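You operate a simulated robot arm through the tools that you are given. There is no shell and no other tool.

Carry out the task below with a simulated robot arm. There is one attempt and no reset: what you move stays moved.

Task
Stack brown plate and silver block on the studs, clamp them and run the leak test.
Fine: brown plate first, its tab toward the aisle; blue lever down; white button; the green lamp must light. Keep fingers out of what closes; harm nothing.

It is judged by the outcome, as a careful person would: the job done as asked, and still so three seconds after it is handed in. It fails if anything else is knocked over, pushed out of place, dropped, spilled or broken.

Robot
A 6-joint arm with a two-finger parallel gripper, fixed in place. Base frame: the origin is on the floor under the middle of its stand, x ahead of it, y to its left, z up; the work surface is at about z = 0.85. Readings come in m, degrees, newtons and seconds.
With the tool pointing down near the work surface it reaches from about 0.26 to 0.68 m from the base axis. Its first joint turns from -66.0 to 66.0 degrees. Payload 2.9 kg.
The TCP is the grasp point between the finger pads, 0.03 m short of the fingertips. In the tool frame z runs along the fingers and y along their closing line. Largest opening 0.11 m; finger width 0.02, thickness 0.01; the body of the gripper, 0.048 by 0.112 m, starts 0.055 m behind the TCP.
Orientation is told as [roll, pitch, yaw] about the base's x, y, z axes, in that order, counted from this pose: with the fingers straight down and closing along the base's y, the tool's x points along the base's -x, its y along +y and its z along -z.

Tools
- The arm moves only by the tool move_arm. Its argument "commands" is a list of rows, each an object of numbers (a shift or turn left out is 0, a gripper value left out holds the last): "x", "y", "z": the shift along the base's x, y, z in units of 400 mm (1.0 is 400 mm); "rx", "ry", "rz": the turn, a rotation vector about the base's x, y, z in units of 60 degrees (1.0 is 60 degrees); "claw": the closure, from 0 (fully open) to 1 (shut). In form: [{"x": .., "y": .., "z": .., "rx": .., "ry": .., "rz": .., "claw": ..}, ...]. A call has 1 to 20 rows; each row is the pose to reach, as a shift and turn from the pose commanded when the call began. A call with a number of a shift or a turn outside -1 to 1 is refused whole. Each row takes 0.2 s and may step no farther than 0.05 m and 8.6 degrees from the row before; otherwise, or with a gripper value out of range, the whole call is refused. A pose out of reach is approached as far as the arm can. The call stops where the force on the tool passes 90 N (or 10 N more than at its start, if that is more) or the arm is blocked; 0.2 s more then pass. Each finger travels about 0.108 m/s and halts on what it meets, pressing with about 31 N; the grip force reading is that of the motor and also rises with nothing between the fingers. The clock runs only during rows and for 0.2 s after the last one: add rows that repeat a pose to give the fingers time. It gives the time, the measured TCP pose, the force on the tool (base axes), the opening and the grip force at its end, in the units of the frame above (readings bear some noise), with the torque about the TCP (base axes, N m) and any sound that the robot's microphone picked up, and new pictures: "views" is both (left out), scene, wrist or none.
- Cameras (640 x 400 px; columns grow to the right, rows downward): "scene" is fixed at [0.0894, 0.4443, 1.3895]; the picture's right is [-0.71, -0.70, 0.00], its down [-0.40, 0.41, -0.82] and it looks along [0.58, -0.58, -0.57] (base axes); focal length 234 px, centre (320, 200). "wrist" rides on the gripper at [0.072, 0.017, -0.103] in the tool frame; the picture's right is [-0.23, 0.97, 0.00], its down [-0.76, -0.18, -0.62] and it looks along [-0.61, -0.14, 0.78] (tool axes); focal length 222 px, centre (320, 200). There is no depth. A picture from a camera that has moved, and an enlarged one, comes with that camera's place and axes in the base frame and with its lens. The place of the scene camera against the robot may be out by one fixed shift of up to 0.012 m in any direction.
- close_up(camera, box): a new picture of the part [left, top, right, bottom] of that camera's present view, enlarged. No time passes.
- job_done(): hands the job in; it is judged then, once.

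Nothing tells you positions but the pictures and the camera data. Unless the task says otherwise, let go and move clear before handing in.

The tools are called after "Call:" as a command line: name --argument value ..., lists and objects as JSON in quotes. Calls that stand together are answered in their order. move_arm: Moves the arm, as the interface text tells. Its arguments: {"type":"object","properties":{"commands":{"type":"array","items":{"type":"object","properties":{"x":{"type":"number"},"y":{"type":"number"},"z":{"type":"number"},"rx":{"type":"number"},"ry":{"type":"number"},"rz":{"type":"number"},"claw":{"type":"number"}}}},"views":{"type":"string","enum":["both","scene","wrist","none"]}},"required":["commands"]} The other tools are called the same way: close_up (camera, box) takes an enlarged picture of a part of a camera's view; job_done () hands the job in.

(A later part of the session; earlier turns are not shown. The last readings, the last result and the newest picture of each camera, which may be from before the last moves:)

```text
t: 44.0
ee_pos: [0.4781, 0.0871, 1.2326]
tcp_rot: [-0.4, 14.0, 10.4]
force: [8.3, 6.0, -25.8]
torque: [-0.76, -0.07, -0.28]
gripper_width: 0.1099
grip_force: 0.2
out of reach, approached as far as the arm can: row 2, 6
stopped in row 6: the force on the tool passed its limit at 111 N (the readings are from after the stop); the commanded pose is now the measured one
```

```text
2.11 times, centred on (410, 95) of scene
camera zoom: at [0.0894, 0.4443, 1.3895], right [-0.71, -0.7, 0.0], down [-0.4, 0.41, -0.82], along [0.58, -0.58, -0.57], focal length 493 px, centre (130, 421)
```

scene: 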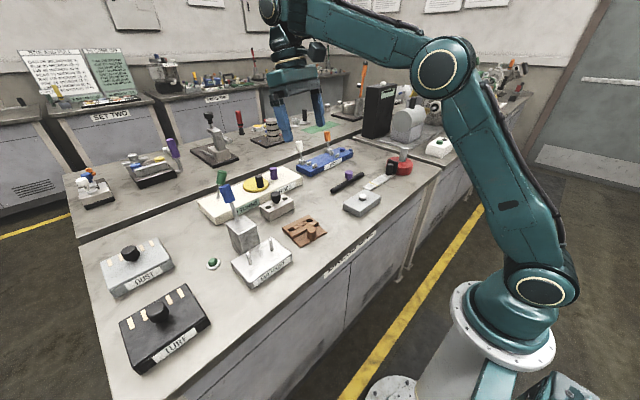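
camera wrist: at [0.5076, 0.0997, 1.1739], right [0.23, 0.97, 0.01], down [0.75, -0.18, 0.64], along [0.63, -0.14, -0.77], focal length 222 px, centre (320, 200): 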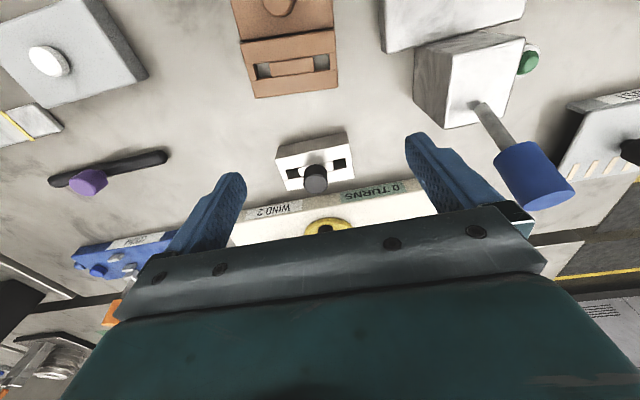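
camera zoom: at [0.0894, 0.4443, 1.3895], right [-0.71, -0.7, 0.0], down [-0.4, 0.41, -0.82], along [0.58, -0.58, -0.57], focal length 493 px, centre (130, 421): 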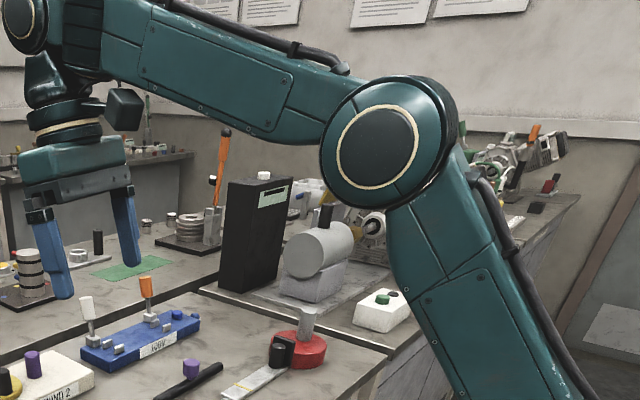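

The wrist disc faces the camera again, so the roll joint has swung back. The 111 N was inertial, from that quick swing in free air. The yaw now matches the azimuth, so I'll straighten the pitch and retreat radially.

Call:
move_arm --commands '[{"ry": -0.13, "x": -0.02, "y": -0.0036, "z": -0.06}, {"ry": -0.23, "x": -0.05, "y": -0.0091, "z": -0.14}, {"ry": -0.233, "x": -0.1, "y": -0.0182, "z": -0.22}, {"ry": -0.233, "x": -0.145, "y": -0.0264, "z": -0.32}, {"ry": -0.233, "x": -0.145, "y": -0.0264, "z": -0.32}]' --views "scene"

Call:
close_up --camera "scene" --box '[260, 0, 560, 190]'

```text
t: 45.2
ee_pos: [0.4659, 0.0886, 1.1876]
tcp_rot: [-3.0, 0.5, 10.2]
force: [0.7, 0.4, 0.4]
torque: [0.04, -0.01, 0.03]
gripper_width: 0.1104
grip_force: 0.1
out of reach, approached as far as the arm can: row 2, 3, 4, 5
```

scene: 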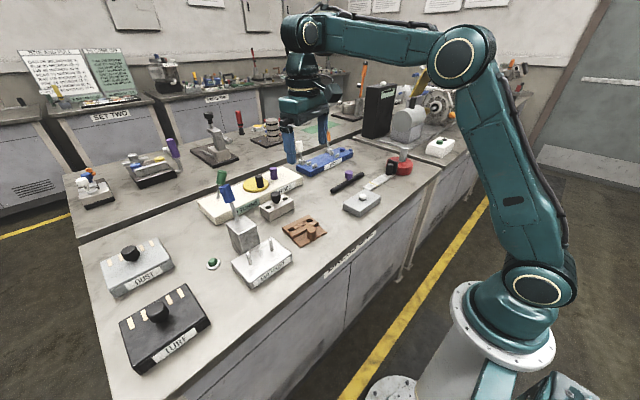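

```text
2.11 times, centred on (410, 95) of scene
camera zoom: at [0.0894, 0.4443, 1.3895], right [-0.71, -0.7, 0.0], down [-0.4, 0.41, -0.82], along [0.58, -0.58, -0.57], focal length 493 px, centre (130, 421)
```

zoom: 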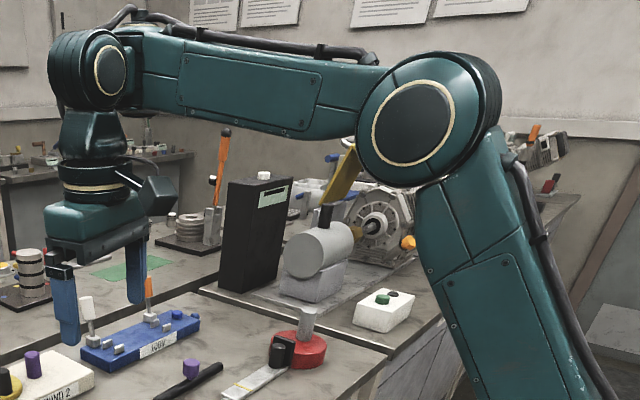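

Call:
close_up --camera "scene" --box '[270, 0, 370, 80]'

```text
5.00 times, centred on (320, 40) of scene
camera zoom: at [0.0894, 0.4443, 1.3895], right [-0.71, -0.7, 0.0], down [-0.4, 0.41, -0.82], along [0.58, -0.58, -0.57], focal length 1170 px, centre (320, 1000)
```

zoom: 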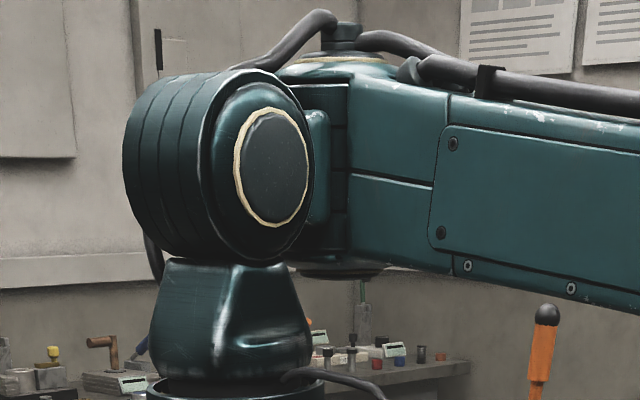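

Now the structure is clear: the forearm-end joint axis is vertical, and when the fingers line up with it that joint swings freely. To pass through I must tilt exactly in the arm's own plane (azimuth about 10.7°), not about base y. I'll tilt inward slowly first, cancelling the 3° of roll.

Call:
move_arm --commands '[{"ry": 0.04}, {"ry": 0.08}, {"ry": 0.12}, {"ry": 0.16}, {"ry": 0.2}, {"ry": 0.24}, {"ry": 0.2713}, {"ry": 0.2713}, {"ry": 0.2713}]' --views "none"

Call:
close_up --camera "scene" --box '[260, 0, 560, 190]'

```text
t: 47.2
ee_pos: [0.4685, 0.0881, 1.1895]
tcp_rot: [0.0, 16.6, 10.6]
force: [0.4, 0.5, 0.5]
torque: [0.0, 0.02, 0.01]
gripper_width: 0.11
grip_force: 0.1
```

```text
2.11 times, centred on (410, 95) of scene
camera zoom: at [0.0894, 0.4443, 1.3895], right [-0.71, -0.7, 0.0], down [-0.4, 0.41, -0.82], along [0.58, -0.58, -0.57], focal length 493 px, centre (130, 421)
```

zoom: 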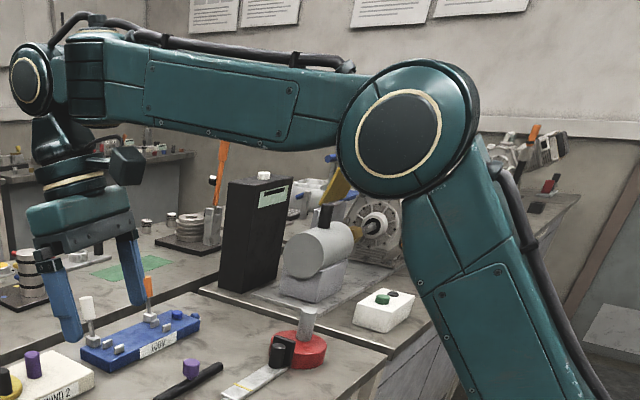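

That worked cleanly. Now I'll tilt outward about the arm-plane normal to pass through the aligned position.

Call:
move_arm --commands '[{"rx": 0.0245, "ry": -0.131}, {"rx": 0.049, "ry": -0.262}, {"rx": 0.0745, "ry": -0.393}, {"rx": 0.0767, "ry": -0.41}, {"rx": 0.0767, "ry": -0.41}]' --views "none"

Call:
close_up --camera "scene" --box '[260, 0, 560, 190]'

```text
t: 48.4
ee_pos: [0.4694, 0.0879, 1.1887]
tcp_rot: [0.1, -8.6, 10.6]
force: [0.5, -0.2, 0.4]
torque: [-0.01, 0.0, -0.03]
gripper_width: 0.1099
grip_force: 0.0
```

```text
2.11 times, centred on (410, 95) of scene
camera zoom: at [0.0894, 0.4443, 1.3895], right [-0.71, -0.7, 0.0], down [-0.4, 0.41, -0.82], along [0.58, -0.58, -0.57], focal length 493 px, centre (130, 421)
```

zoom: 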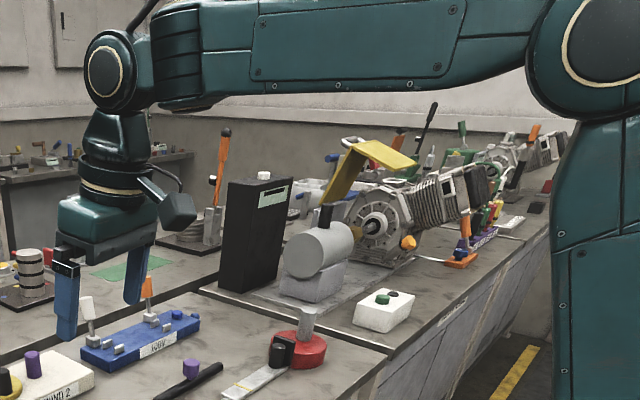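

Through and free, with no limit flagged. Now I'll go down over the brown plate and then square the tool up again.

Call:
move_arm --commands '[{"x": -0.01, "y": -0.012, "z": -0.1}, {"x": -0.02, "y": -0.024, "z": -0.2}, {"x": -0.03, "y": -0.036, "z": -0.3}, {"x": -0.036, "y": -0.048, "z": -0.4}, {"x": -0.036, "y": -0.057, "z": -0.5}, {"x": -0.036, "y": -0.057, "z": -0.5, "rx": -0.007, "ry": 0.07, "rz": -0.06}, {"x": -0.036, "y": -0.057, "z": -0.5, "rx": -0.015, "ry": 0.143, "rz": -0.12}, {"x": -0.036, "y": -0.057, "z": -0.5, "rx": -0.015, "ry": 0.143, "rz": -0.177}, {"x": -0.036, "y": -0.057, "z": -0.5, "rx": -0.015, "ry": 0.143, "rz": -0.177}]' --views "wrist"

Call:
close_up --camera "wrist" --box '[250, 90, 410, 230]'

```text
t: 50.4
ee_pos: [0.4541, 0.0655, 0.9892]
tcp_rot: [-0.1, 0.1, -0.1]
force: [0.1, 0.5, 0.3]
torque: [-0.01, 0.01, 0.0]
gripper_width: 0.1099
grip_force: 0.0
camera wrist: at [0.3816, 0.0815, 1.0926], right [0.23, 0.97, 0.0], down [0.76, -0.18, 0.62], along [0.61, -0.14, -0.78], focal length 222 px, centre (320, 200)
```

wrist: 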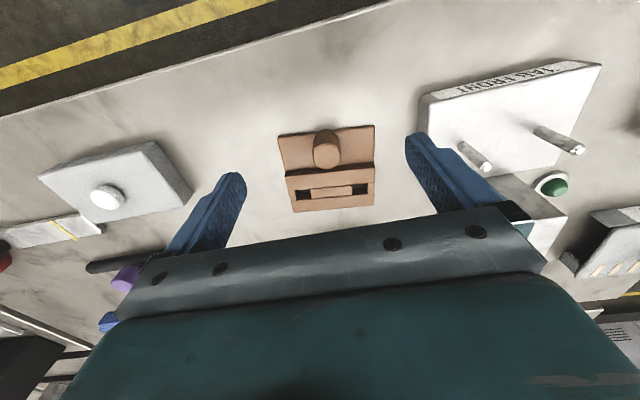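

```text
2.86 times, centred on (330, 160) of wrist
camera zoom: at [0.3816, 0.0815, 1.0926], right [0.23, 0.97, 0.0], down [0.76, -0.18, 0.62], along [0.61, -0.14, -0.78], focal length 635 px, centre (291, 314)
```

zoom: 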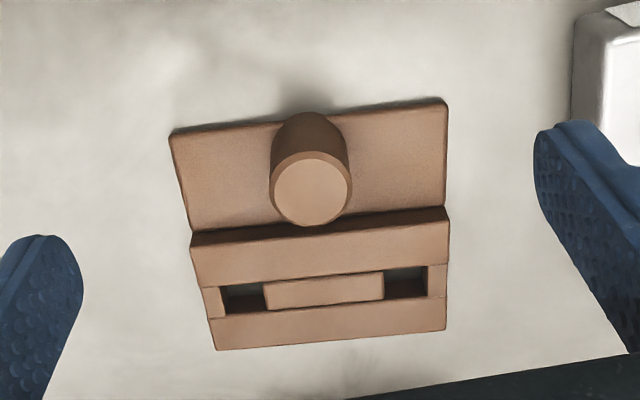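

The arm is back in its good configuration, at (0.454, 0.065, 0.989) and vertical. The plate now lies yawed about −6.4°, with its knob near (0.489, 0.065). I'll measure knob and holes with strong zoom here, then again from a second viewpoint to get true heights.

Call:
close_up --camera "wrist" --box '[286, 126, 386, 216]'

Call:
move_arm --commands '[{"x": -0.1}, {"x": -0.15}, {"x": -0.15}, {"x": -0.15}]' --views "wrist"

Call:
close_up --camera "wrist" --box '[286, 156, 386, 246]'

```text
4.44 times, centred on (336, 171) of wrist
camera zoom: at [0.3816, 0.0815, 1.0926], right [0.23, 0.97, 0.0], down [0.76, -0.18, 0.62], along [0.61, -0.14, -0.78], focal length 987 px, centre (249, 329)
```

zoom: 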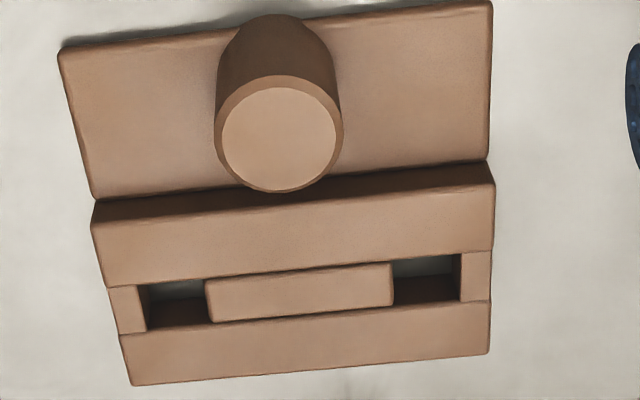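

```text
t: 51.4
ee_pos: [0.395, 0.0641, 0.9887]
tcp_rot: [0.0, 0.0, 0.0]
force: [0.7, 0.0, -1.1]
torque: [-0.04, 0.02, 0.02]
gripper_width: 0.1099
grip_force: 0.1
camera wrist: at [0.3214, 0.0811, 1.0926], right [0.23, 0.97, 0.0], down [0.76, -0.18, 0.62], along [0.61, -0.14, -0.78], focal length 222 px, centre (320, 200)
```

wrist: 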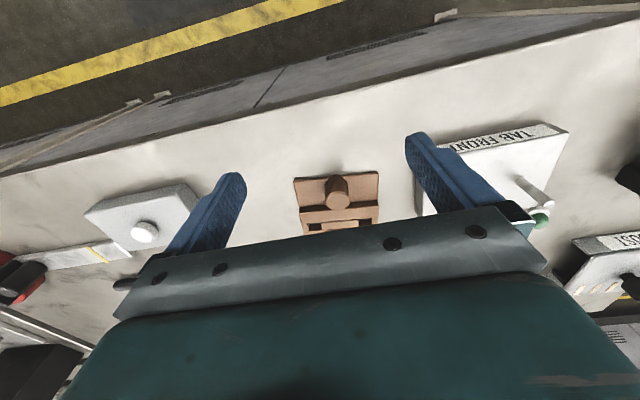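

```text
4.44 times, centred on (336, 201) of wrist
camera zoom: at [0.3214, 0.0811, 1.0926], right [0.23, 0.97, 0.0], down [0.76, -0.18, 0.62], along [0.61, -0.14, -0.78], focal length 987 px, centre (249, 196)
```

zoom: 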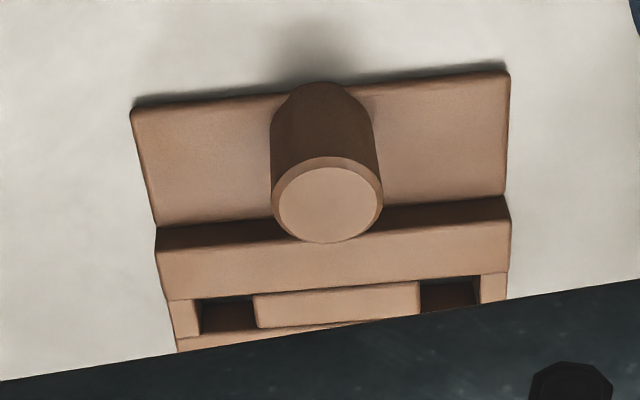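

Stereo gives the plate's true geometry: the holes lie 0.0623 m ahead of the knob axis (a bit more than I had assumed), each about 19 × 16.5 mm, with their top at z 0.8655. Now the same two-view measurement for the studs.

Call:
move_arm --commands '[{"z": 0.06, "x": 0.03}, {"z": 0.125, "x": 0.06, "y": 0.06}, {"z": 0.125, "x": 0.09, "y": 0.15}, {"z": 0.125, "x": 0.12, "y": 0.25}, {"z": 0.125, "x": 0.15, "y": 0.35}, {"z": 0.125, "x": 0.15, "y": 0.425}, {"z": 0.125, "x": 0.15, "y": 0.425}, {"z": 0.125, "x": 0.15, "y": 0.425}]' --views "wrist"

Call:
close_up --camera "wrist" --box '[276, 126, 386, 216]'

Call:
move_arm --commands '[{"x": -0.1}, {"x": -0.15}, {"x": -0.15}, {"x": -0.15}]' --views "wrist"

Call:
close_up --camera "wrist" --box '[276, 146, 386, 236]'

```text
t: 53.2
ee_pos: [0.4554, 0.2357, 1.039]
tcp_rot: [-0.1, 0.0, 0.0]
force: [0.3, -0.5, 0.1]
torque: [-0.02, 0.01, 0.01]
gripper_width: 0.1104
grip_force: 0.1
camera wrist: at [0.3828, 0.2524, 1.1415], right [0.23, 0.97, 0.0], down [0.76, -0.18, 0.62], along [0.61, -0.14, -0.78], focal length 222 px, centre (320, 200)
```

wrist: 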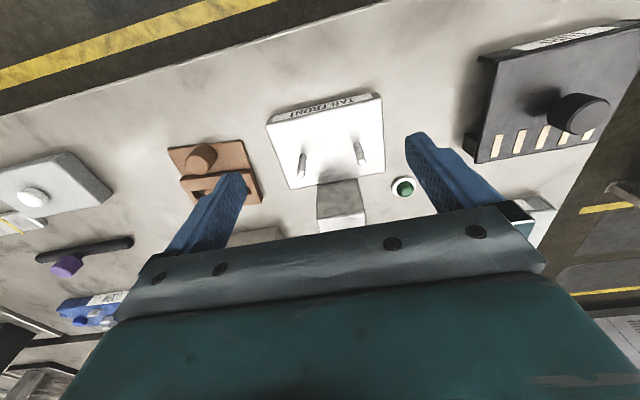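

```text
4.44 times, centred on (331, 171) of wrist
camera zoom: at [0.3828, 0.2524, 1.1415], right [0.23, 0.97, 0.0], down [0.76, -0.18, 0.62], along [0.61, -0.14, -0.78], focal length 987 px, centre (271, 329)
```

zoom: 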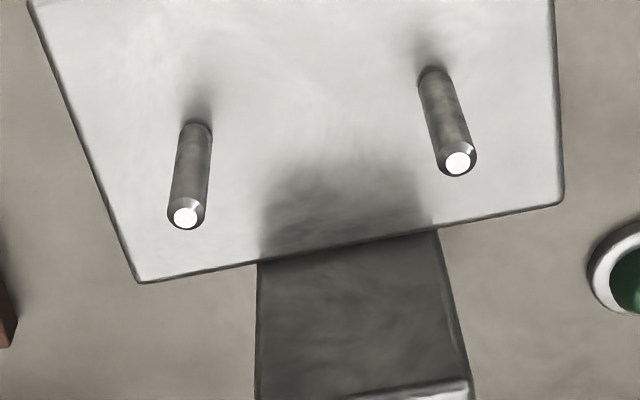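

```text
t: 54.2
ee_pos: [0.3945, 0.2347, 1.0376]
tcp_rot: [-0.1, 0.0, 0.0]
force: [0.6, -0.1, 0.2]
torque: [-0.03, -0.02, 0.01]
gripper_width: 0.1102
grip_force: 0.1
camera wrist: at [0.3215, 0.2515, 1.1416], right [0.23, 0.97, 0.0], down [0.76, -0.18, 0.62], along [0.61, -0.14, -0.78], focal length 222 px, centre (320, 200)
```

wrist: 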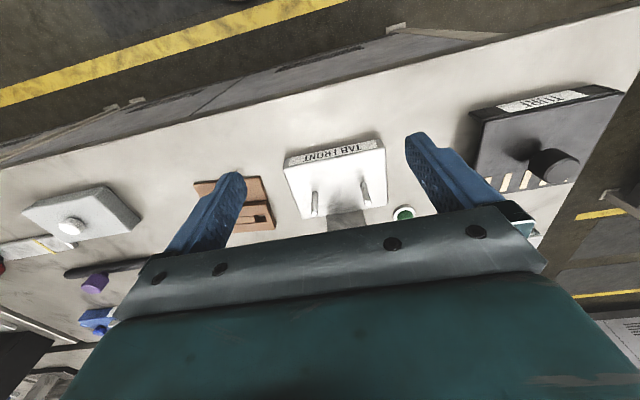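

```text
4.44 times, centred on (331, 191) of wrist
camera zoom: at [0.3215, 0.2515, 1.1416], right [0.23, 0.97, 0.0], down [0.76, -0.18, 0.62], along [0.61, -0.14, -0.78], focal length 987 px, centre (271, 240)
```

zoom: 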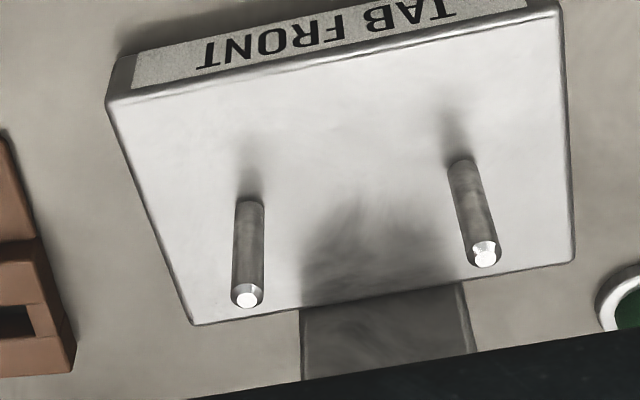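

The studs are at (0.508, 0.2008) and (0.509, 0.2697), tips at z 0.929 — about 5 mm nearer than I first thought, which explains the miss. With the holes 0.0625 m ahead of the knob, the knob must end at (0.446, 0.235). I'll go back to the plate and match its −6.5° yaw.

Call:
move_arm --commands '[{"x": 0.04, "y": -0.07}, {"x": 0.08, "y": -0.15}, {"x": 0.12, "y": -0.23, "rz": -0.05}, {"x": 0.16, "y": -0.31, "rz": -0.108}, {"x": 0.2, "y": -0.38, "rz": -0.108}, {"x": 0.233, "y": -0.4272, "z": -0.06, "rz": -0.108}, {"x": 0.233, "y": -0.4272, "z": -0.16, "rz": -0.108}, {"x": 0.233, "y": -0.4272, "z": -0.25, "rz": -0.108}, {"x": 0.233, "y": -0.4272, "z": -0.25, "rz": -0.108}]' --views "none"

Call:
close_up --camera "wrist" --box '[220, 80, 440, 240]'

```text
t: 56.2
ee_pos: [0.4868, 0.0647, 0.9381]
tcp_rot: [-0.2, 0.0, -6.5]
force: [-0.1, 0.3, 0.2]
torque: [0.02, 0.01, -0.01]
gripper_width: 0.1101
grip_force: 0.0
```

```text
2.50 times, centred on (330, 160) of wrist
camera zoom: at [0.4157, 0.0886, 1.0419], right [0.34, 0.94, 0.0], down [0.74, -0.26, 0.62], along [0.59, -0.21, -0.78], focal length 555 px, centre (295, 300)
```

zoom: 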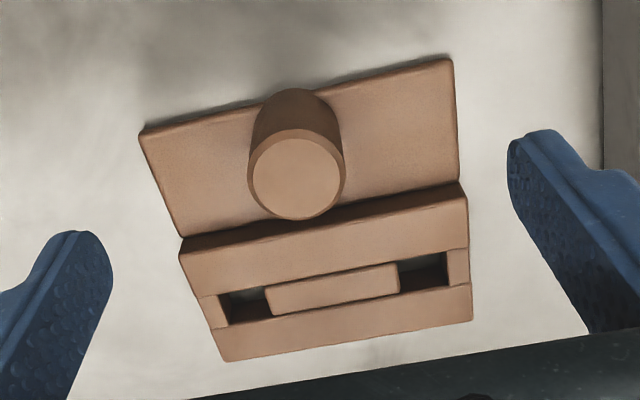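

The gripper is aligned with the plate and centred over the knob to within 1 mm. I'll go down and grip.

Call:
move_arm --commands '[{"z": -0.05}, {"z": -0.1}, {"z": -0.118}, {"z": -0.118}, {"z": -0.118, "claw": 0.6}, {"z": -0.118, "claw": 1}, {"z": -0.118, "claw": 1}, {"z": -0.118, "claw": 1}, {"z": -0.118, "claw": 1}]' --views "none"

Call:
close_up --camera "wrist" --box '[220, 80, 440, 240]'

```text
t: 58.2
ee_pos: [0.4856, 0.0646, 0.8923]
tcp_rot: [-0.2, 0.1, -6.5]
force: [-0.8, 1.0, 1.2]
torque: [0.05, -0.04, 0.04]
gripper_width: 0.0288
grip_force: 31.5
```

```text
2.50 times, centred on (330, 160) of wrist
camera zoom: at [0.4157, 0.0893, 0.9959], right [0.34, 0.94, 0.0], down [0.74, -0.26, 0.62], along [0.59, -0.21, -0.78], focal length 555 px, centre (295, 300)
```

zoom: 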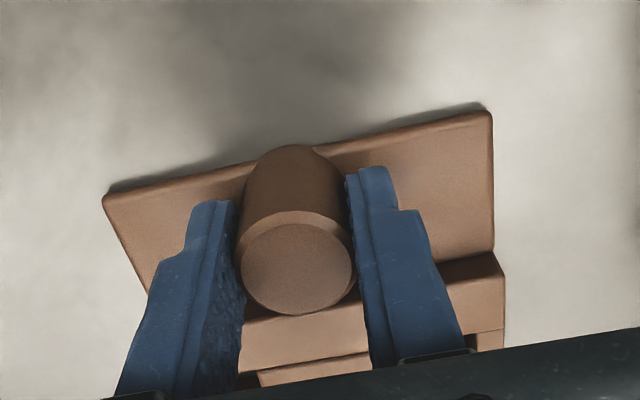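

Gripped. I'll lift 105 mm, then carry the plate to above the studs while turning it 6.5° back to square.

Call:
move_arm --commands '[{"z": 0.02}, {"z": 0.08}, {"z": 0.15}, {"z": 0.22}, {"z": 0.2625}, {"z": 0.2625, "x": -0.02, "y": 0.08, "rz": 0.03}, {"z": 0.2625, "x": -0.04, "y": 0.17, "rz": 0.06}, {"z": 0.2625, "x": -0.06, "y": 0.26, "rz": 0.09}, {"z": 0.2625, "x": -0.08, "y": 0.34, "rz": 0.108}, {"z": 0.2625, "x": -0.1045, "y": 0.4265, "rz": 0.108}, {"z": 0.2625, "x": -0.1045, "y": 0.4265, "rz": 0.108}, {"z": 0.2625, "x": -0.1045, "y": 0.4265, "rz": 0.108}]' --views "none"

Call:
close_up --camera "wrist" --box '[220, 80, 440, 240]'

Call:
close_up --camera "scene" --box '[222, 214, 302, 294]'

Call:
close_up --camera "scene" --box '[226, 224, 266, 259]'

```text
t: 60.8
ee_pos: [0.4447, 0.2349, 0.9973]
tcp_rot: [0.0, -0.1, 0.0]
force: [0.5, -0.6, -0.1]
torque: [-0.04, 0.02, 0.0]
gripper_width: 0.0287
grip_force: 31.0
```

```text
2.50 times, centred on (330, 160) of wrist
camera zoom: at [0.3717, 0.2509, 1.1013], right [0.23, 0.97, 0.0], down [0.76, -0.18, 0.62], along [0.61, -0.14, -0.78], focal length 555 px, centre (295, 300)
```

zoom: 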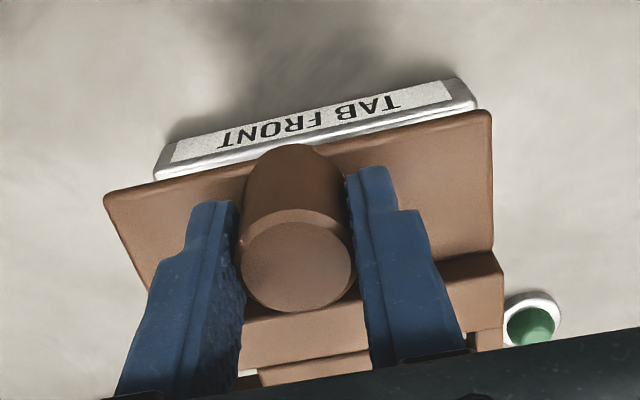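

```text
5.00 times, centred on (262, 254) of scene
camera zoom: at [0.0894, 0.4443, 1.3895], right [-0.71, -0.7, 0.0], down [-0.4, 0.41, -0.82], along [0.58, -0.58, -0.57], focal length 1170 px, centre (610, -70)
```

zoom: 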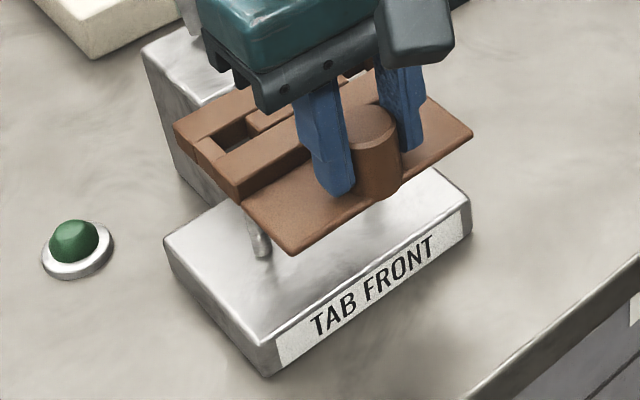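

```text
11.43 times, centred on (246, 242) of scene
camera zoom: at [0.0894, 0.4443, 1.3895], right [-0.71, -0.7, 0.0], down [-0.4, 0.41, -0.82], along [0.58, -0.58, -0.57], focal length 2675 px, centre (1166, -274)
```

zoom: 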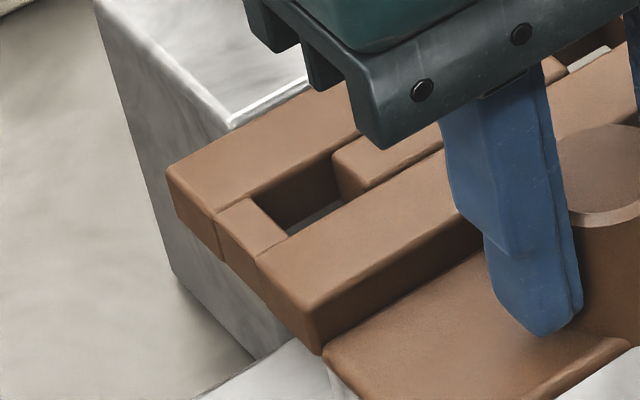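

The plate is square and level over the studs. I'll lower to just above the tips, then go down in 2 mm steps, reading the force after each one.

Call:
move_arm --commands '[{"z": -0.03}, {"z": -0.055}, {"z": -0.055}]' --views "none"

Call:
close_up --camera "scene" --box '[226, 230, 266, 265]'

Call:
close_up --camera "scene" --box '[250, 216, 290, 246]'

```text
t: 61.6
ee_pos: [0.4458, 0.2349, 0.9747]
tcp_rot: [-0.1, 0.1, -0.1]
force: [-0.4, 0.0, -1.0]
torque: [0.01, -0.01, -0.01]
gripper_width: 0.0285
grip_force: 30.6
```

```text
11.43 times, centred on (246, 248) of scene
camera zoom: at [0.0894, 0.4443, 1.3895], right [-0.71, -0.7, 0.0], down [-0.4, 0.41, -0.82], along [0.58, -0.58, -0.57], focal length 2675 px, centre (1166, -343)
```

zoom: 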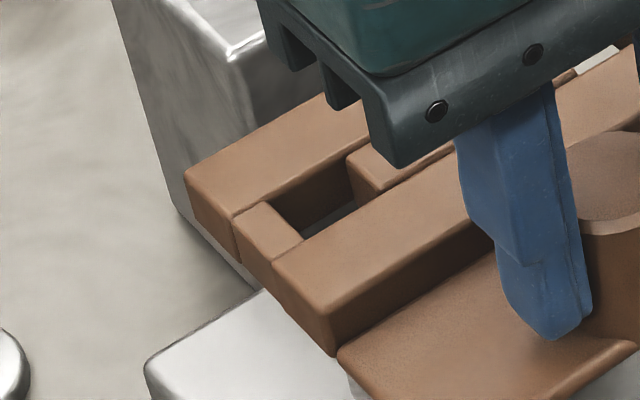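

```text
13.33 times, centred on (270, 231) of scene
camera zoom: at [0.0894, 0.4443, 1.3895], right [-0.71, -0.7, 0.0], down [-0.4, 0.41, -0.82], along [0.58, -0.58, -0.57], focal length 3120 px, centre (987, -213)
```

zoom: 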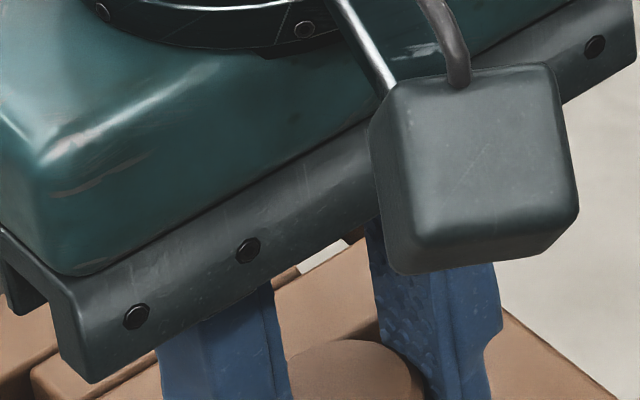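

Call:
move_arm --commands '[{"z": -0.005}, {"z": -0.0075}, {"z": -0.0075}]' --views "none"

```text
t: 62.4
ee_pos: [0.4448, 0.234, 0.9722]
tcp_rot: [0.0, 0.1, 0.1]
force: [0.0, -0.9, -0.1]
torque: [-0.03, -0.02, 0.01]
gripper_width: 0.0285
grip_force: 31.2
```

Call:
move_arm --commands '[{"z": -0.005}, {"z": -0.0075}, {"z": -0.0075}]' --views "none"

```text
t: 63.2
ee_pos: [0.4451, 0.2348, 0.9694]
tcp_rot: [-0.2, -0.1, 0.0]
force: [0.1, -0.9, -1.2]
torque: [0.0, 0.04, -0.02]
gripper_width: 0.0285
grip_force: 31.2
```

Call:
move_arm --commands '[{"z": -0.005}, {"z": -0.01}, {"z": -0.01}]' --views "none"

```text
t: 64.0
ee_pos: [0.4447, 0.2352, 0.9657]
tcp_rot: [-0.1, 0.1, 0.0]
force: [0.2, -0.3, -1.2]
torque: [-0.03, 0.02, -0.01]
gripper_width: 0.0286
grip_force: 31.1
```

Call:
move_arm --commands '[{"z": -0.005}, {"z": -0.01}, {"z": -0.01}]' --views "none"

```text
t: 64.8
ee_pos: [0.4468, 0.2349, 0.9599]
tcp_rot: [-0.1, 0.1, 0.0]
force: [0.5, -0.3, -0.9]
torque: [0.04, 0.04, 0.01]
gripper_width: 0.0287
grip_force: 30.8
```

Call:
move_arm --commands '[{"z": -0.005}, {"z": -0.01}, {"z": -0.01}]' --views "none"

Call:
close_up --camera "scene" --box '[226, 230, 276, 270]'

```text
t: 65.6
ee_pos: [0.4447, 0.2357, 0.9564]
tcp_rot: [-0.1, 0.1, 0.1]
force: [-0.6, -0.4, -0.5]
torque: [-0.02, 0.01, 0.01]
gripper_width: 0.0289
grip_force: 30.5
```

```text
10.00 times, centred on (251, 250) of scene
camera zoom: at [0.0894, 0.4443, 1.3895], right [-0.71, -0.7, 0.0], down [-0.4, 0.41, -0.82], along [0.58, -0.58, -0.57], focal length 2340 px, centre (1010, -300)
```

zoom: 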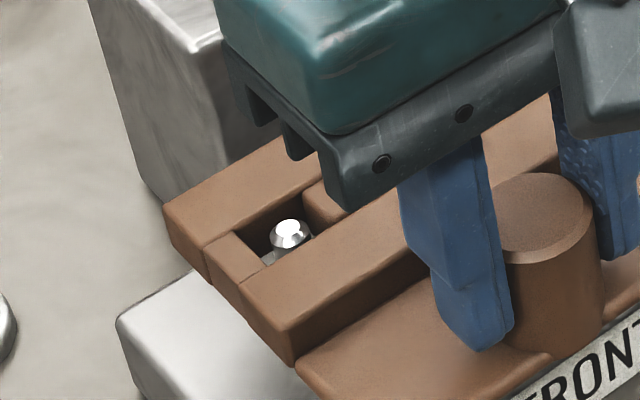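

The stud tip now shows inside the hole, so the plate is over the studs with no contact force. I'll keep lowering until it rests on the fixture.

Call:
move_arm --commands '[{"z": -0.02}, {"z": -0.04}, {"z": -0.06}, {"z": -0.065}, {"z": -0.065}]' --views "none"

Call:
close_up --camera "scene" --box '[226, 230, 296, 290]'

```text
t: 66.8
ee_pos: [0.445, 0.2351, 0.9298]
tcp_rot: [-0.1, 0.0, 0.1]
force: [0.9, 0.3, -0.5]
torque: [0.0, 0.03, 0.03]
gripper_width: 0.0287
grip_force: 31.0
```

```text
6.67 times, centred on (261, 260) of scene
camera zoom: at [0.0894, 0.4443, 1.3895], right [-0.71, -0.7, 0.0], down [-0.4, 0.41, -0.82], along [0.58, -0.58, -0.57], focal length 1560 px, centre (713, -200)
```

zoom: 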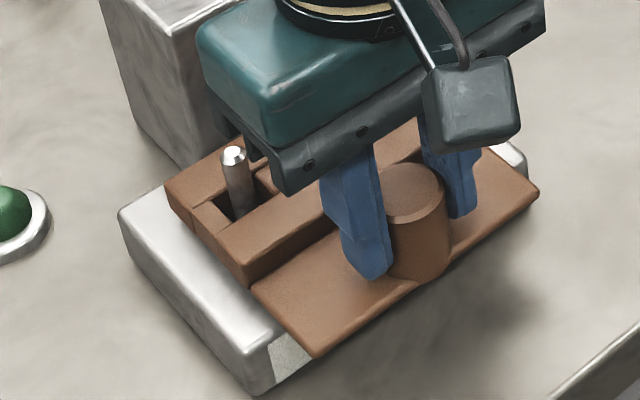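

Call:
move_arm --commands '[{"z": -0.005}, {"z": -0.0125}, {"z": -0.0125}]' --views "none"

```text
t: 67.6
ee_pos: [0.4453, 0.2337, 0.9254]
tcp_rot: [-0.2, 0.1, -0.1]
force: [-0.8, 0.1, -0.4]
torque: [0.0, 0.04, 0.0]
gripper_width: 0.0286
grip_force: 31.5
```

Call:
move_arm --commands '[{"z": -0.005}, {"z": -0.0075}, {"z": -0.0075}]' --views "none"

```text
t: 68.4
ee_pos: [0.4463, 0.2344, 0.924]
tcp_rot: [0.0, -0.1, 0.0]
force: [-4.5, -1.1, 17.3]
torque: [0.21, -0.17, 0.02]
gripper_width: 0.0289
grip_force: 31.4
```

The plate is seated on the fixture, with 17 N of contact. I'll release it and rise straight up.

Call:
move_arm --commands '[{"claw": 0.6}, {"claw": 0.4}, {"claw": 0.4}, {"z": 0.05, "claw": 0.4}, {"z": 0.15, "claw": 0.4}, {"z": 0.25, "claw": 0.4}, {"z": 0.3, "claw": 0.2}, {"z": 0.3, "claw": 0.2}]' --views "both"

Call:
close_up --camera "scene" --box '[216, 220, 306, 290]'

Call:
close_up --camera "wrist" --box '[240, 100, 420, 240]'

```text
t: 70.2
ee_pos: [0.4463, 0.2353, 1.0426]
tcp_rot: [-0.1, 0.1, 0.0]
force: [0.0, -0.6, -0.2]
torque: [0.03, 0.03, 0.04]
gripper_width: 0.0881
grip_force: 0.0
camera wrist: at [0.3737, 0.2521, 1.1462], right [0.23, 0.97, 0.0], down [0.76, -0.18, 0.62], along [0.61, -0.14, -0.78], focal length 222 px, centre (320, 200)
```

scene: 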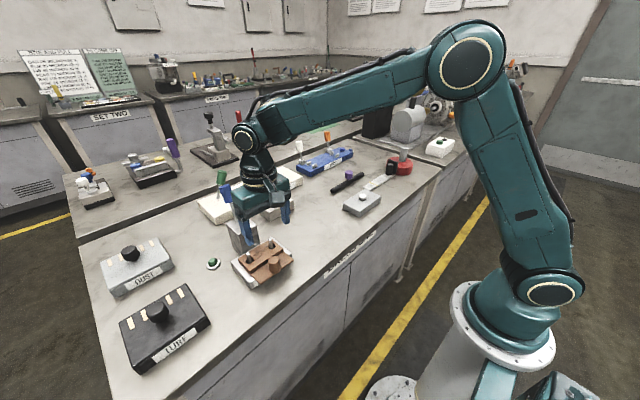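
wrist: 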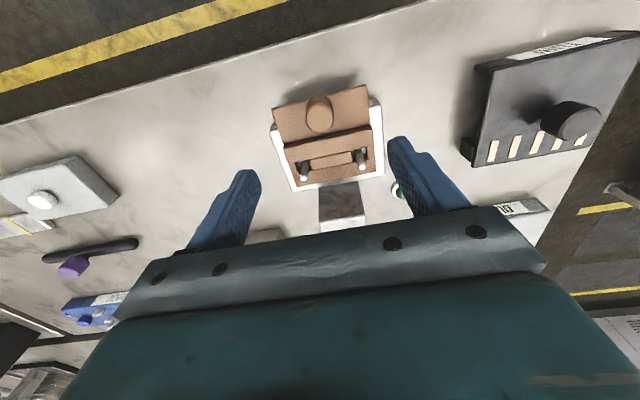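

```text
5.71 times, centred on (261, 255) of scene
camera zoom: at [0.0894, 0.4443, 1.3895], right [-0.71, -0.7, 0.0], down [-0.4, 0.41, -0.82], along [0.58, -0.58, -0.57], focal length 1337 px, centre (657, -114)
```

zoom: 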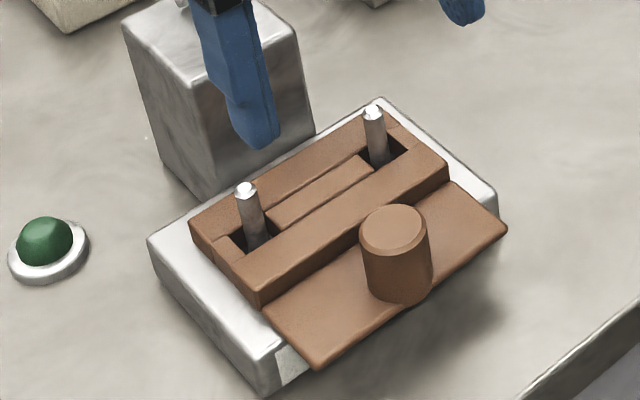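

```text
2.86 times, centred on (330, 170) of wrist
camera zoom: at [0.3737, 0.2521, 1.1462], right [0.23, 0.97, 0.0], down [0.76, -0.18, 0.62], along [0.61, -0.14, -0.78], focal length 635 px, centre (291, 286)
```

zoom: 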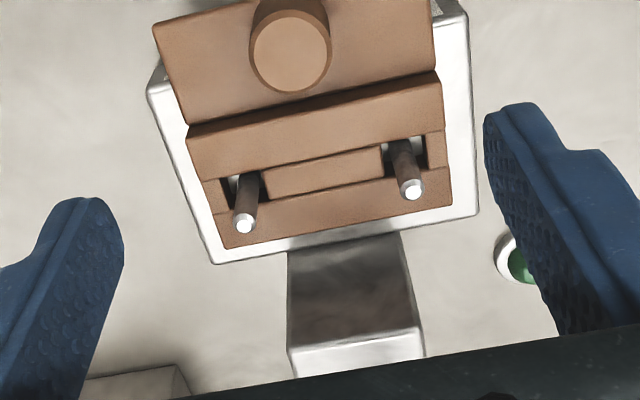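

The brown plate is seated on both studs with its tab toward the aisle. Next is the silver block. I'll move aside first, clear of the lever, then outward to view the block from two positions.

Call:
move_arm --commands '[{"y": -0.1}, {"y": -0.2}, {"y": -0.3}, {"y": -0.4}, {"y": -0.445, "x": 0.08}, {"y": -0.445, "x": 0.18}, {"y": -0.445, "x": 0.27}, {"y": -0.445, "x": 0.27}, {"y": -0.445, "x": 0.27}]' --views "wrist"

Call:
close_up --camera "wrist" --box '[270, 140, 390, 240]'

Call:
move_arm --commands '[{"x": 0.1}, {"x": 0.15}, {"x": 0.15}, {"x": 0.15}]' --views "wrist"

Call:
close_up --camera "wrist" --box '[270, 120, 390, 220]'

```text
t: 72.2
ee_pos: [0.5547, 0.0556, 1.0414]
tcp_rot: [-0.1, 0.0, 0.0]
force: [0.2, -0.2, 0.2]
torque: [0.03, -0.05, 0.02]
gripper_width: 0.088
grip_force: 0.0
camera wrist: at [0.4817, 0.0735, 1.1455], right [0.23, 0.97, 0.0], down [0.76, -0.18, 0.62], along [0.61, -0.14, -0.78], focal length 222 px, centre (320, 200)
```

wrist: 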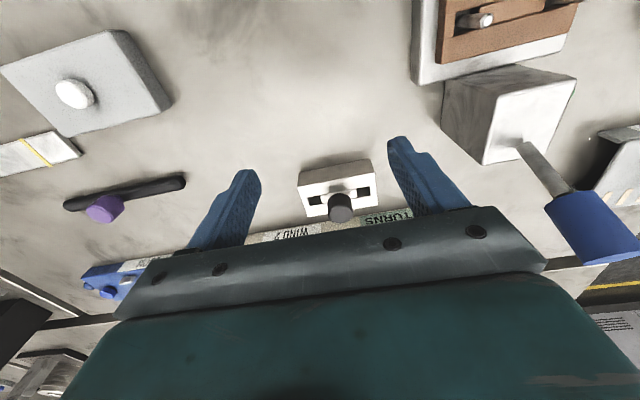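

```text
4.00 times, centred on (330, 190) of wrist
camera zoom: at [0.4817, 0.0735, 1.1455], right [0.23, 0.97, 0.0], down [0.76, -0.18, 0.62], along [0.61, -0.14, -0.78], focal length 888 px, centre (280, 240)
```

zoom: 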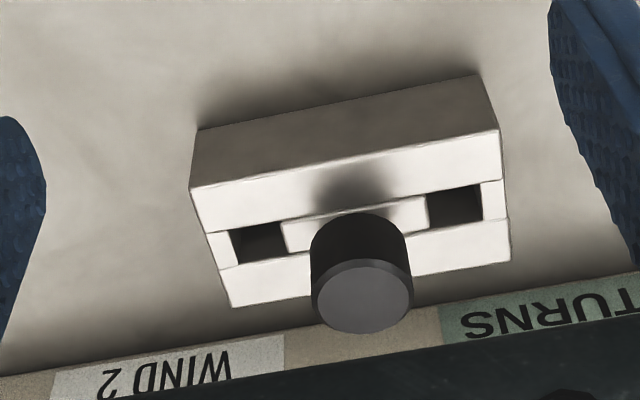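

```text
t: 73.2
ee_pos: [0.6137, 0.0568, 1.0428]
tcp_rot: [-0.1, 0.1, -0.1]
force: [0.1, 0.6, 0.2]
torque: [0.01, 0.01, 0.03]
gripper_width: 0.0882
grip_force: 0.1
camera wrist: at [0.5408, 0.073, 1.1454], right [0.23, 0.97, 0.0], down [0.76, -0.18, 0.62], along [0.61, -0.14, -0.78], focal length 222 px, centre (320, 200)
```

wrist: 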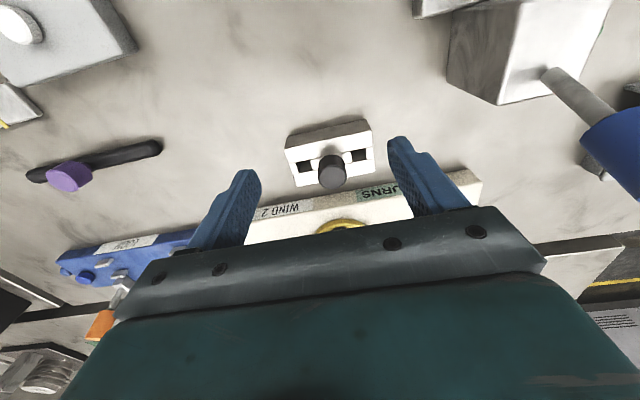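

```text
4.00 times, centred on (330, 170) of wrist
camera zoom: at [0.5408, 0.073, 1.1454], right [0.23, 0.97, 0.0], down [0.76, -0.18, 0.62], along [0.61, -0.14, -0.78], focal length 888 px, centre (280, 320)
```

zoom: 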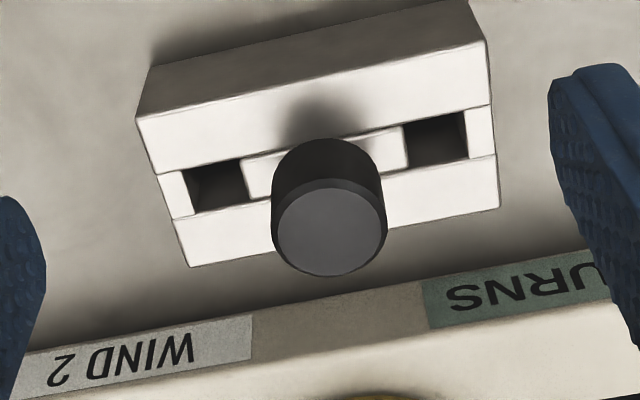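

The silver block is square, with its hole centre at (0.683, 0.0554), top at z 0.888, and a knob about 33 mm across right at its centre (top z 0.927). It is near the reach limit, so I'll approach with the fingers tilted 12° outward, which also keeps the wrist well away from that singularity.

Call:
move_arm --commands '[{"ry": -0.1}, {"ry": -0.2}, {"ry": -0.2, "x": 0.09, "y": -0.002, "z": -0.04}, {"ry": -0.2, "x": 0.174, "y": -0.0045, "z": -0.1}, {"ry": -0.2, "x": 0.174, "y": -0.0045, "z": -0.18}, {"ry": -0.2, "x": 0.174, "y": -0.0045, "z": -0.18}, {"ry": -0.2, "x": 0.174, "y": -0.0045, "z": -0.18}]' --views "both"

Call:
close_up --camera "wrist" --box '[230, 90, 430, 230]'

Call:
close_up --camera "scene" --box '[230, 140, 330, 230]'

```text
t: 74.8
ee_pos: [0.682, 0.0527, 0.9695]
tcp_rot: [-0.2, -12.0, 0.0]
force: [-0.4, 0.5, 0.3]
torque: [-0.01, 0.0, -0.02]
gripper_width: 0.088
grip_force: 0.1
camera wrist: at [0.5893, 0.0696, 1.0553], right [0.22, 0.97, 0.05], down [0.62, -0.18, 0.77], along [0.76, -0.14, -0.64], focal length 222 px, centre (320, 200)
```

scene: 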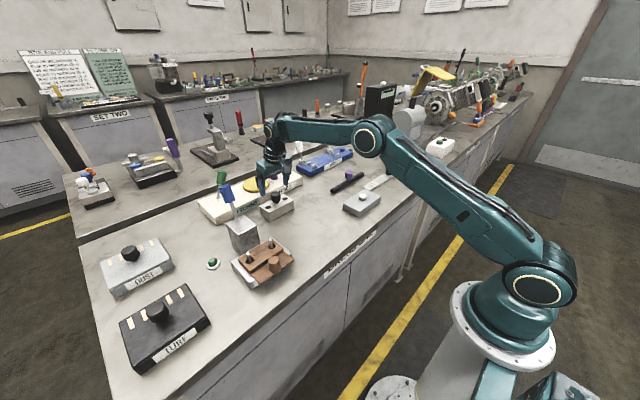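
wrist: 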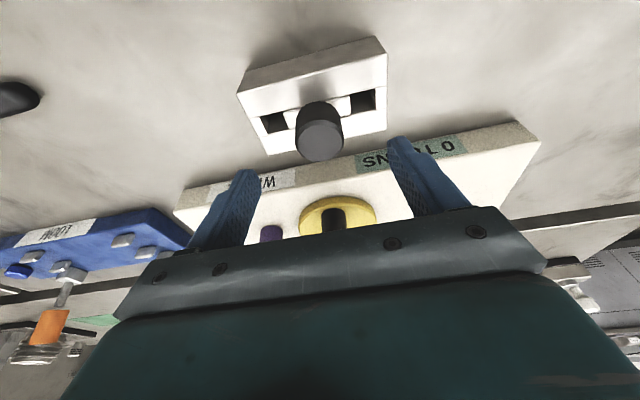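

```text
2.86 times, centred on (330, 160) of wrist
camera zoom: at [0.5893, 0.0696, 1.0553], right [0.22, 0.97, 0.05], down [0.62, -0.18, 0.77], along [0.76, -0.14, -0.64], focal length 635 px, centre (291, 314)
```

zoom: 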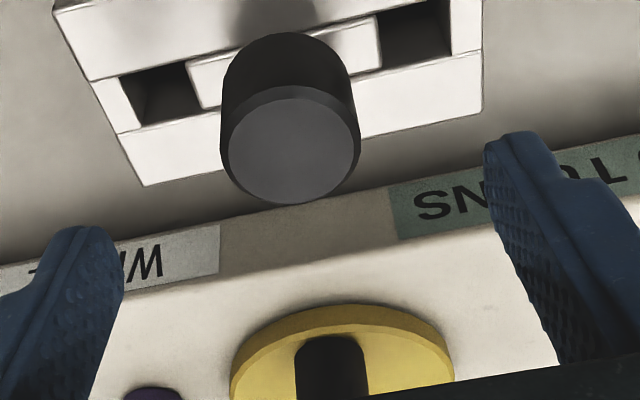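

```text
4.44 times, centred on (280, 185) of scene
camera zoom: at [0.0894, 0.4443, 1.3895], right [-0.71, -0.7, 0.0], down [-0.4, 0.41, -0.82], along [0.58, -0.58, -0.57], focal length 1040 px, centre (498, 267)
```

zoom: 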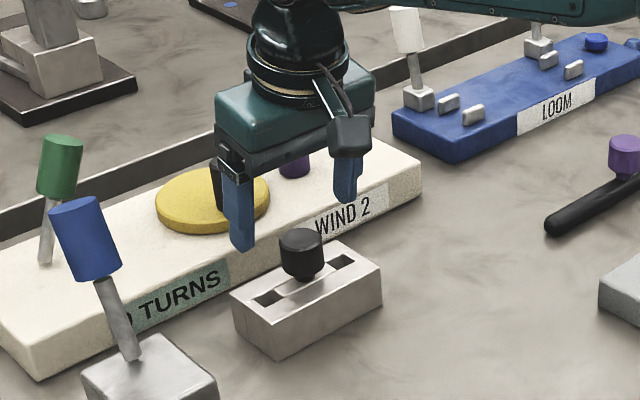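

The knob is centred between the fingers to within about 1.5 mm. I'll nudge y by 1 mm, go down with the tips just above the block, and grip.

Call:
move_arm --commands '[{"y": 0.003, "z": -0.04}, {"y": 0.003, "z": -0.08}, {"y": 0.003, "z": -0.105}, {"y": 0.003, "z": -0.115}, {"y": 0.003, "z": -0.115}]' --views "none"

Call:
close_up --camera "wrist" --box '[230, 90, 430, 230]'

Call:
close_up --camera "scene" --box '[245, 165, 315, 225]'

```text
t: 76.0
ee_pos: [0.6835, 0.0547, 0.9238]
tcp_rot: [-0.1, -12.0, 0.1]
force: [-0.2, 0.4, 0.4]
torque: [-0.06, -0.01, 0.01]
gripper_width: 0.0882
grip_force: 0.1
```

```text
2.86 times, centred on (330, 160) of wrist
camera zoom: at [0.5897, 0.0718, 1.0105], right [0.22, 0.97, 0.05], down [0.62, -0.18, 0.77], along [0.76, -0.14, -0.64], focal length 635 px, centre (291, 314)
```

zoom: 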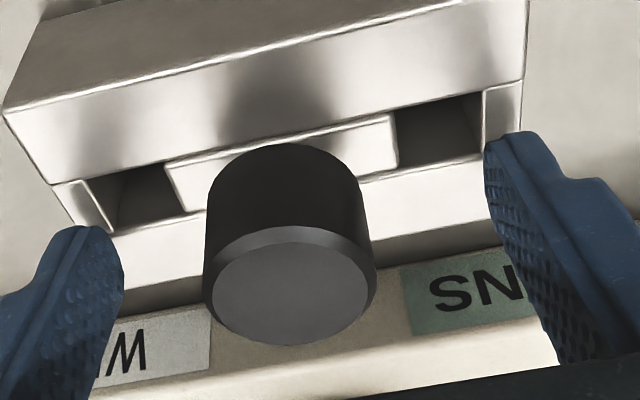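

```text
6.67 times, centred on (280, 195) of scene
camera zoom: at [0.0894, 0.4443, 1.3895], right [-0.71, -0.7, 0.0], down [-0.4, 0.41, -0.82], along [0.58, -0.58, -0.57], focal length 1560 px, centre (587, 233)
```

zoom: 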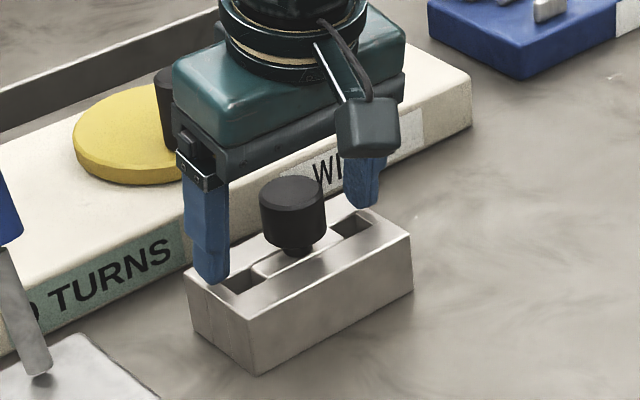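

The fingers straddle the knob and the tips clear the block top. I'll close on it.

Call:
move_arm --commands '[{"claw": 0.5}, {"claw": 0.8}, {"claw": 1}, {"claw": 1}, {"claw": 1}]' --views "none"

Call:
close_up --camera "wrist" --box '[230, 90, 430, 230]'

Call:
close_up --camera "scene" --box '[245, 165, 315, 225]'

```text
t: 77.2
ee_pos: [0.682, 0.0553, 0.9234]
tcp_rot: [-0.1, -11.9, 0.0]
force: [0.9, 1.0, -0.3]
torque: [0.07, 0.02, -0.03]
gripper_width: 0.0332
grip_force: 31.0
```

```text
2.86 times, centred on (330, 160) of wrist
camera zoom: at [0.5897, 0.0719, 1.0107], right [0.22, 0.97, 0.05], down [0.62, -0.18, 0.77], along [0.76, -0.14, -0.64], focal length 635 px, centre (291, 314)
```

zoom: 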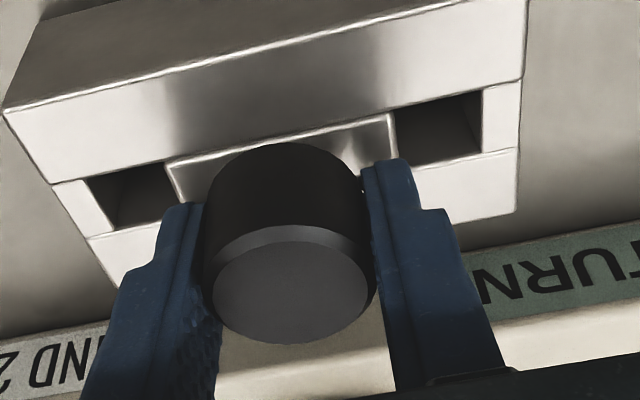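

```text
6.67 times, centred on (280, 195) of scene
camera zoom: at [0.0894, 0.4443, 1.3895], right [-0.71, -0.7, 0.0], down [-0.4, 0.41, -0.82], along [0.58, -0.58, -0.57], focal length 1560 px, centre (587, 233)
```

zoom: 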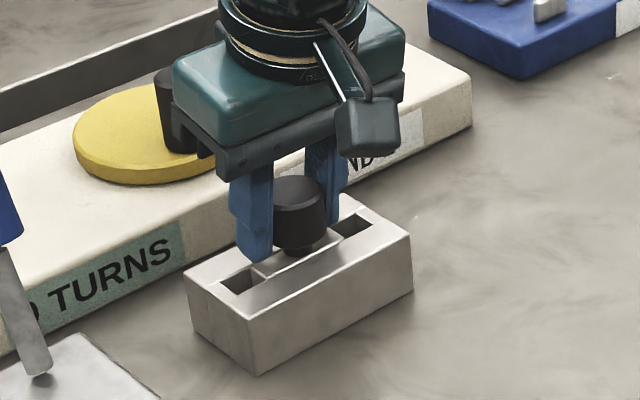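

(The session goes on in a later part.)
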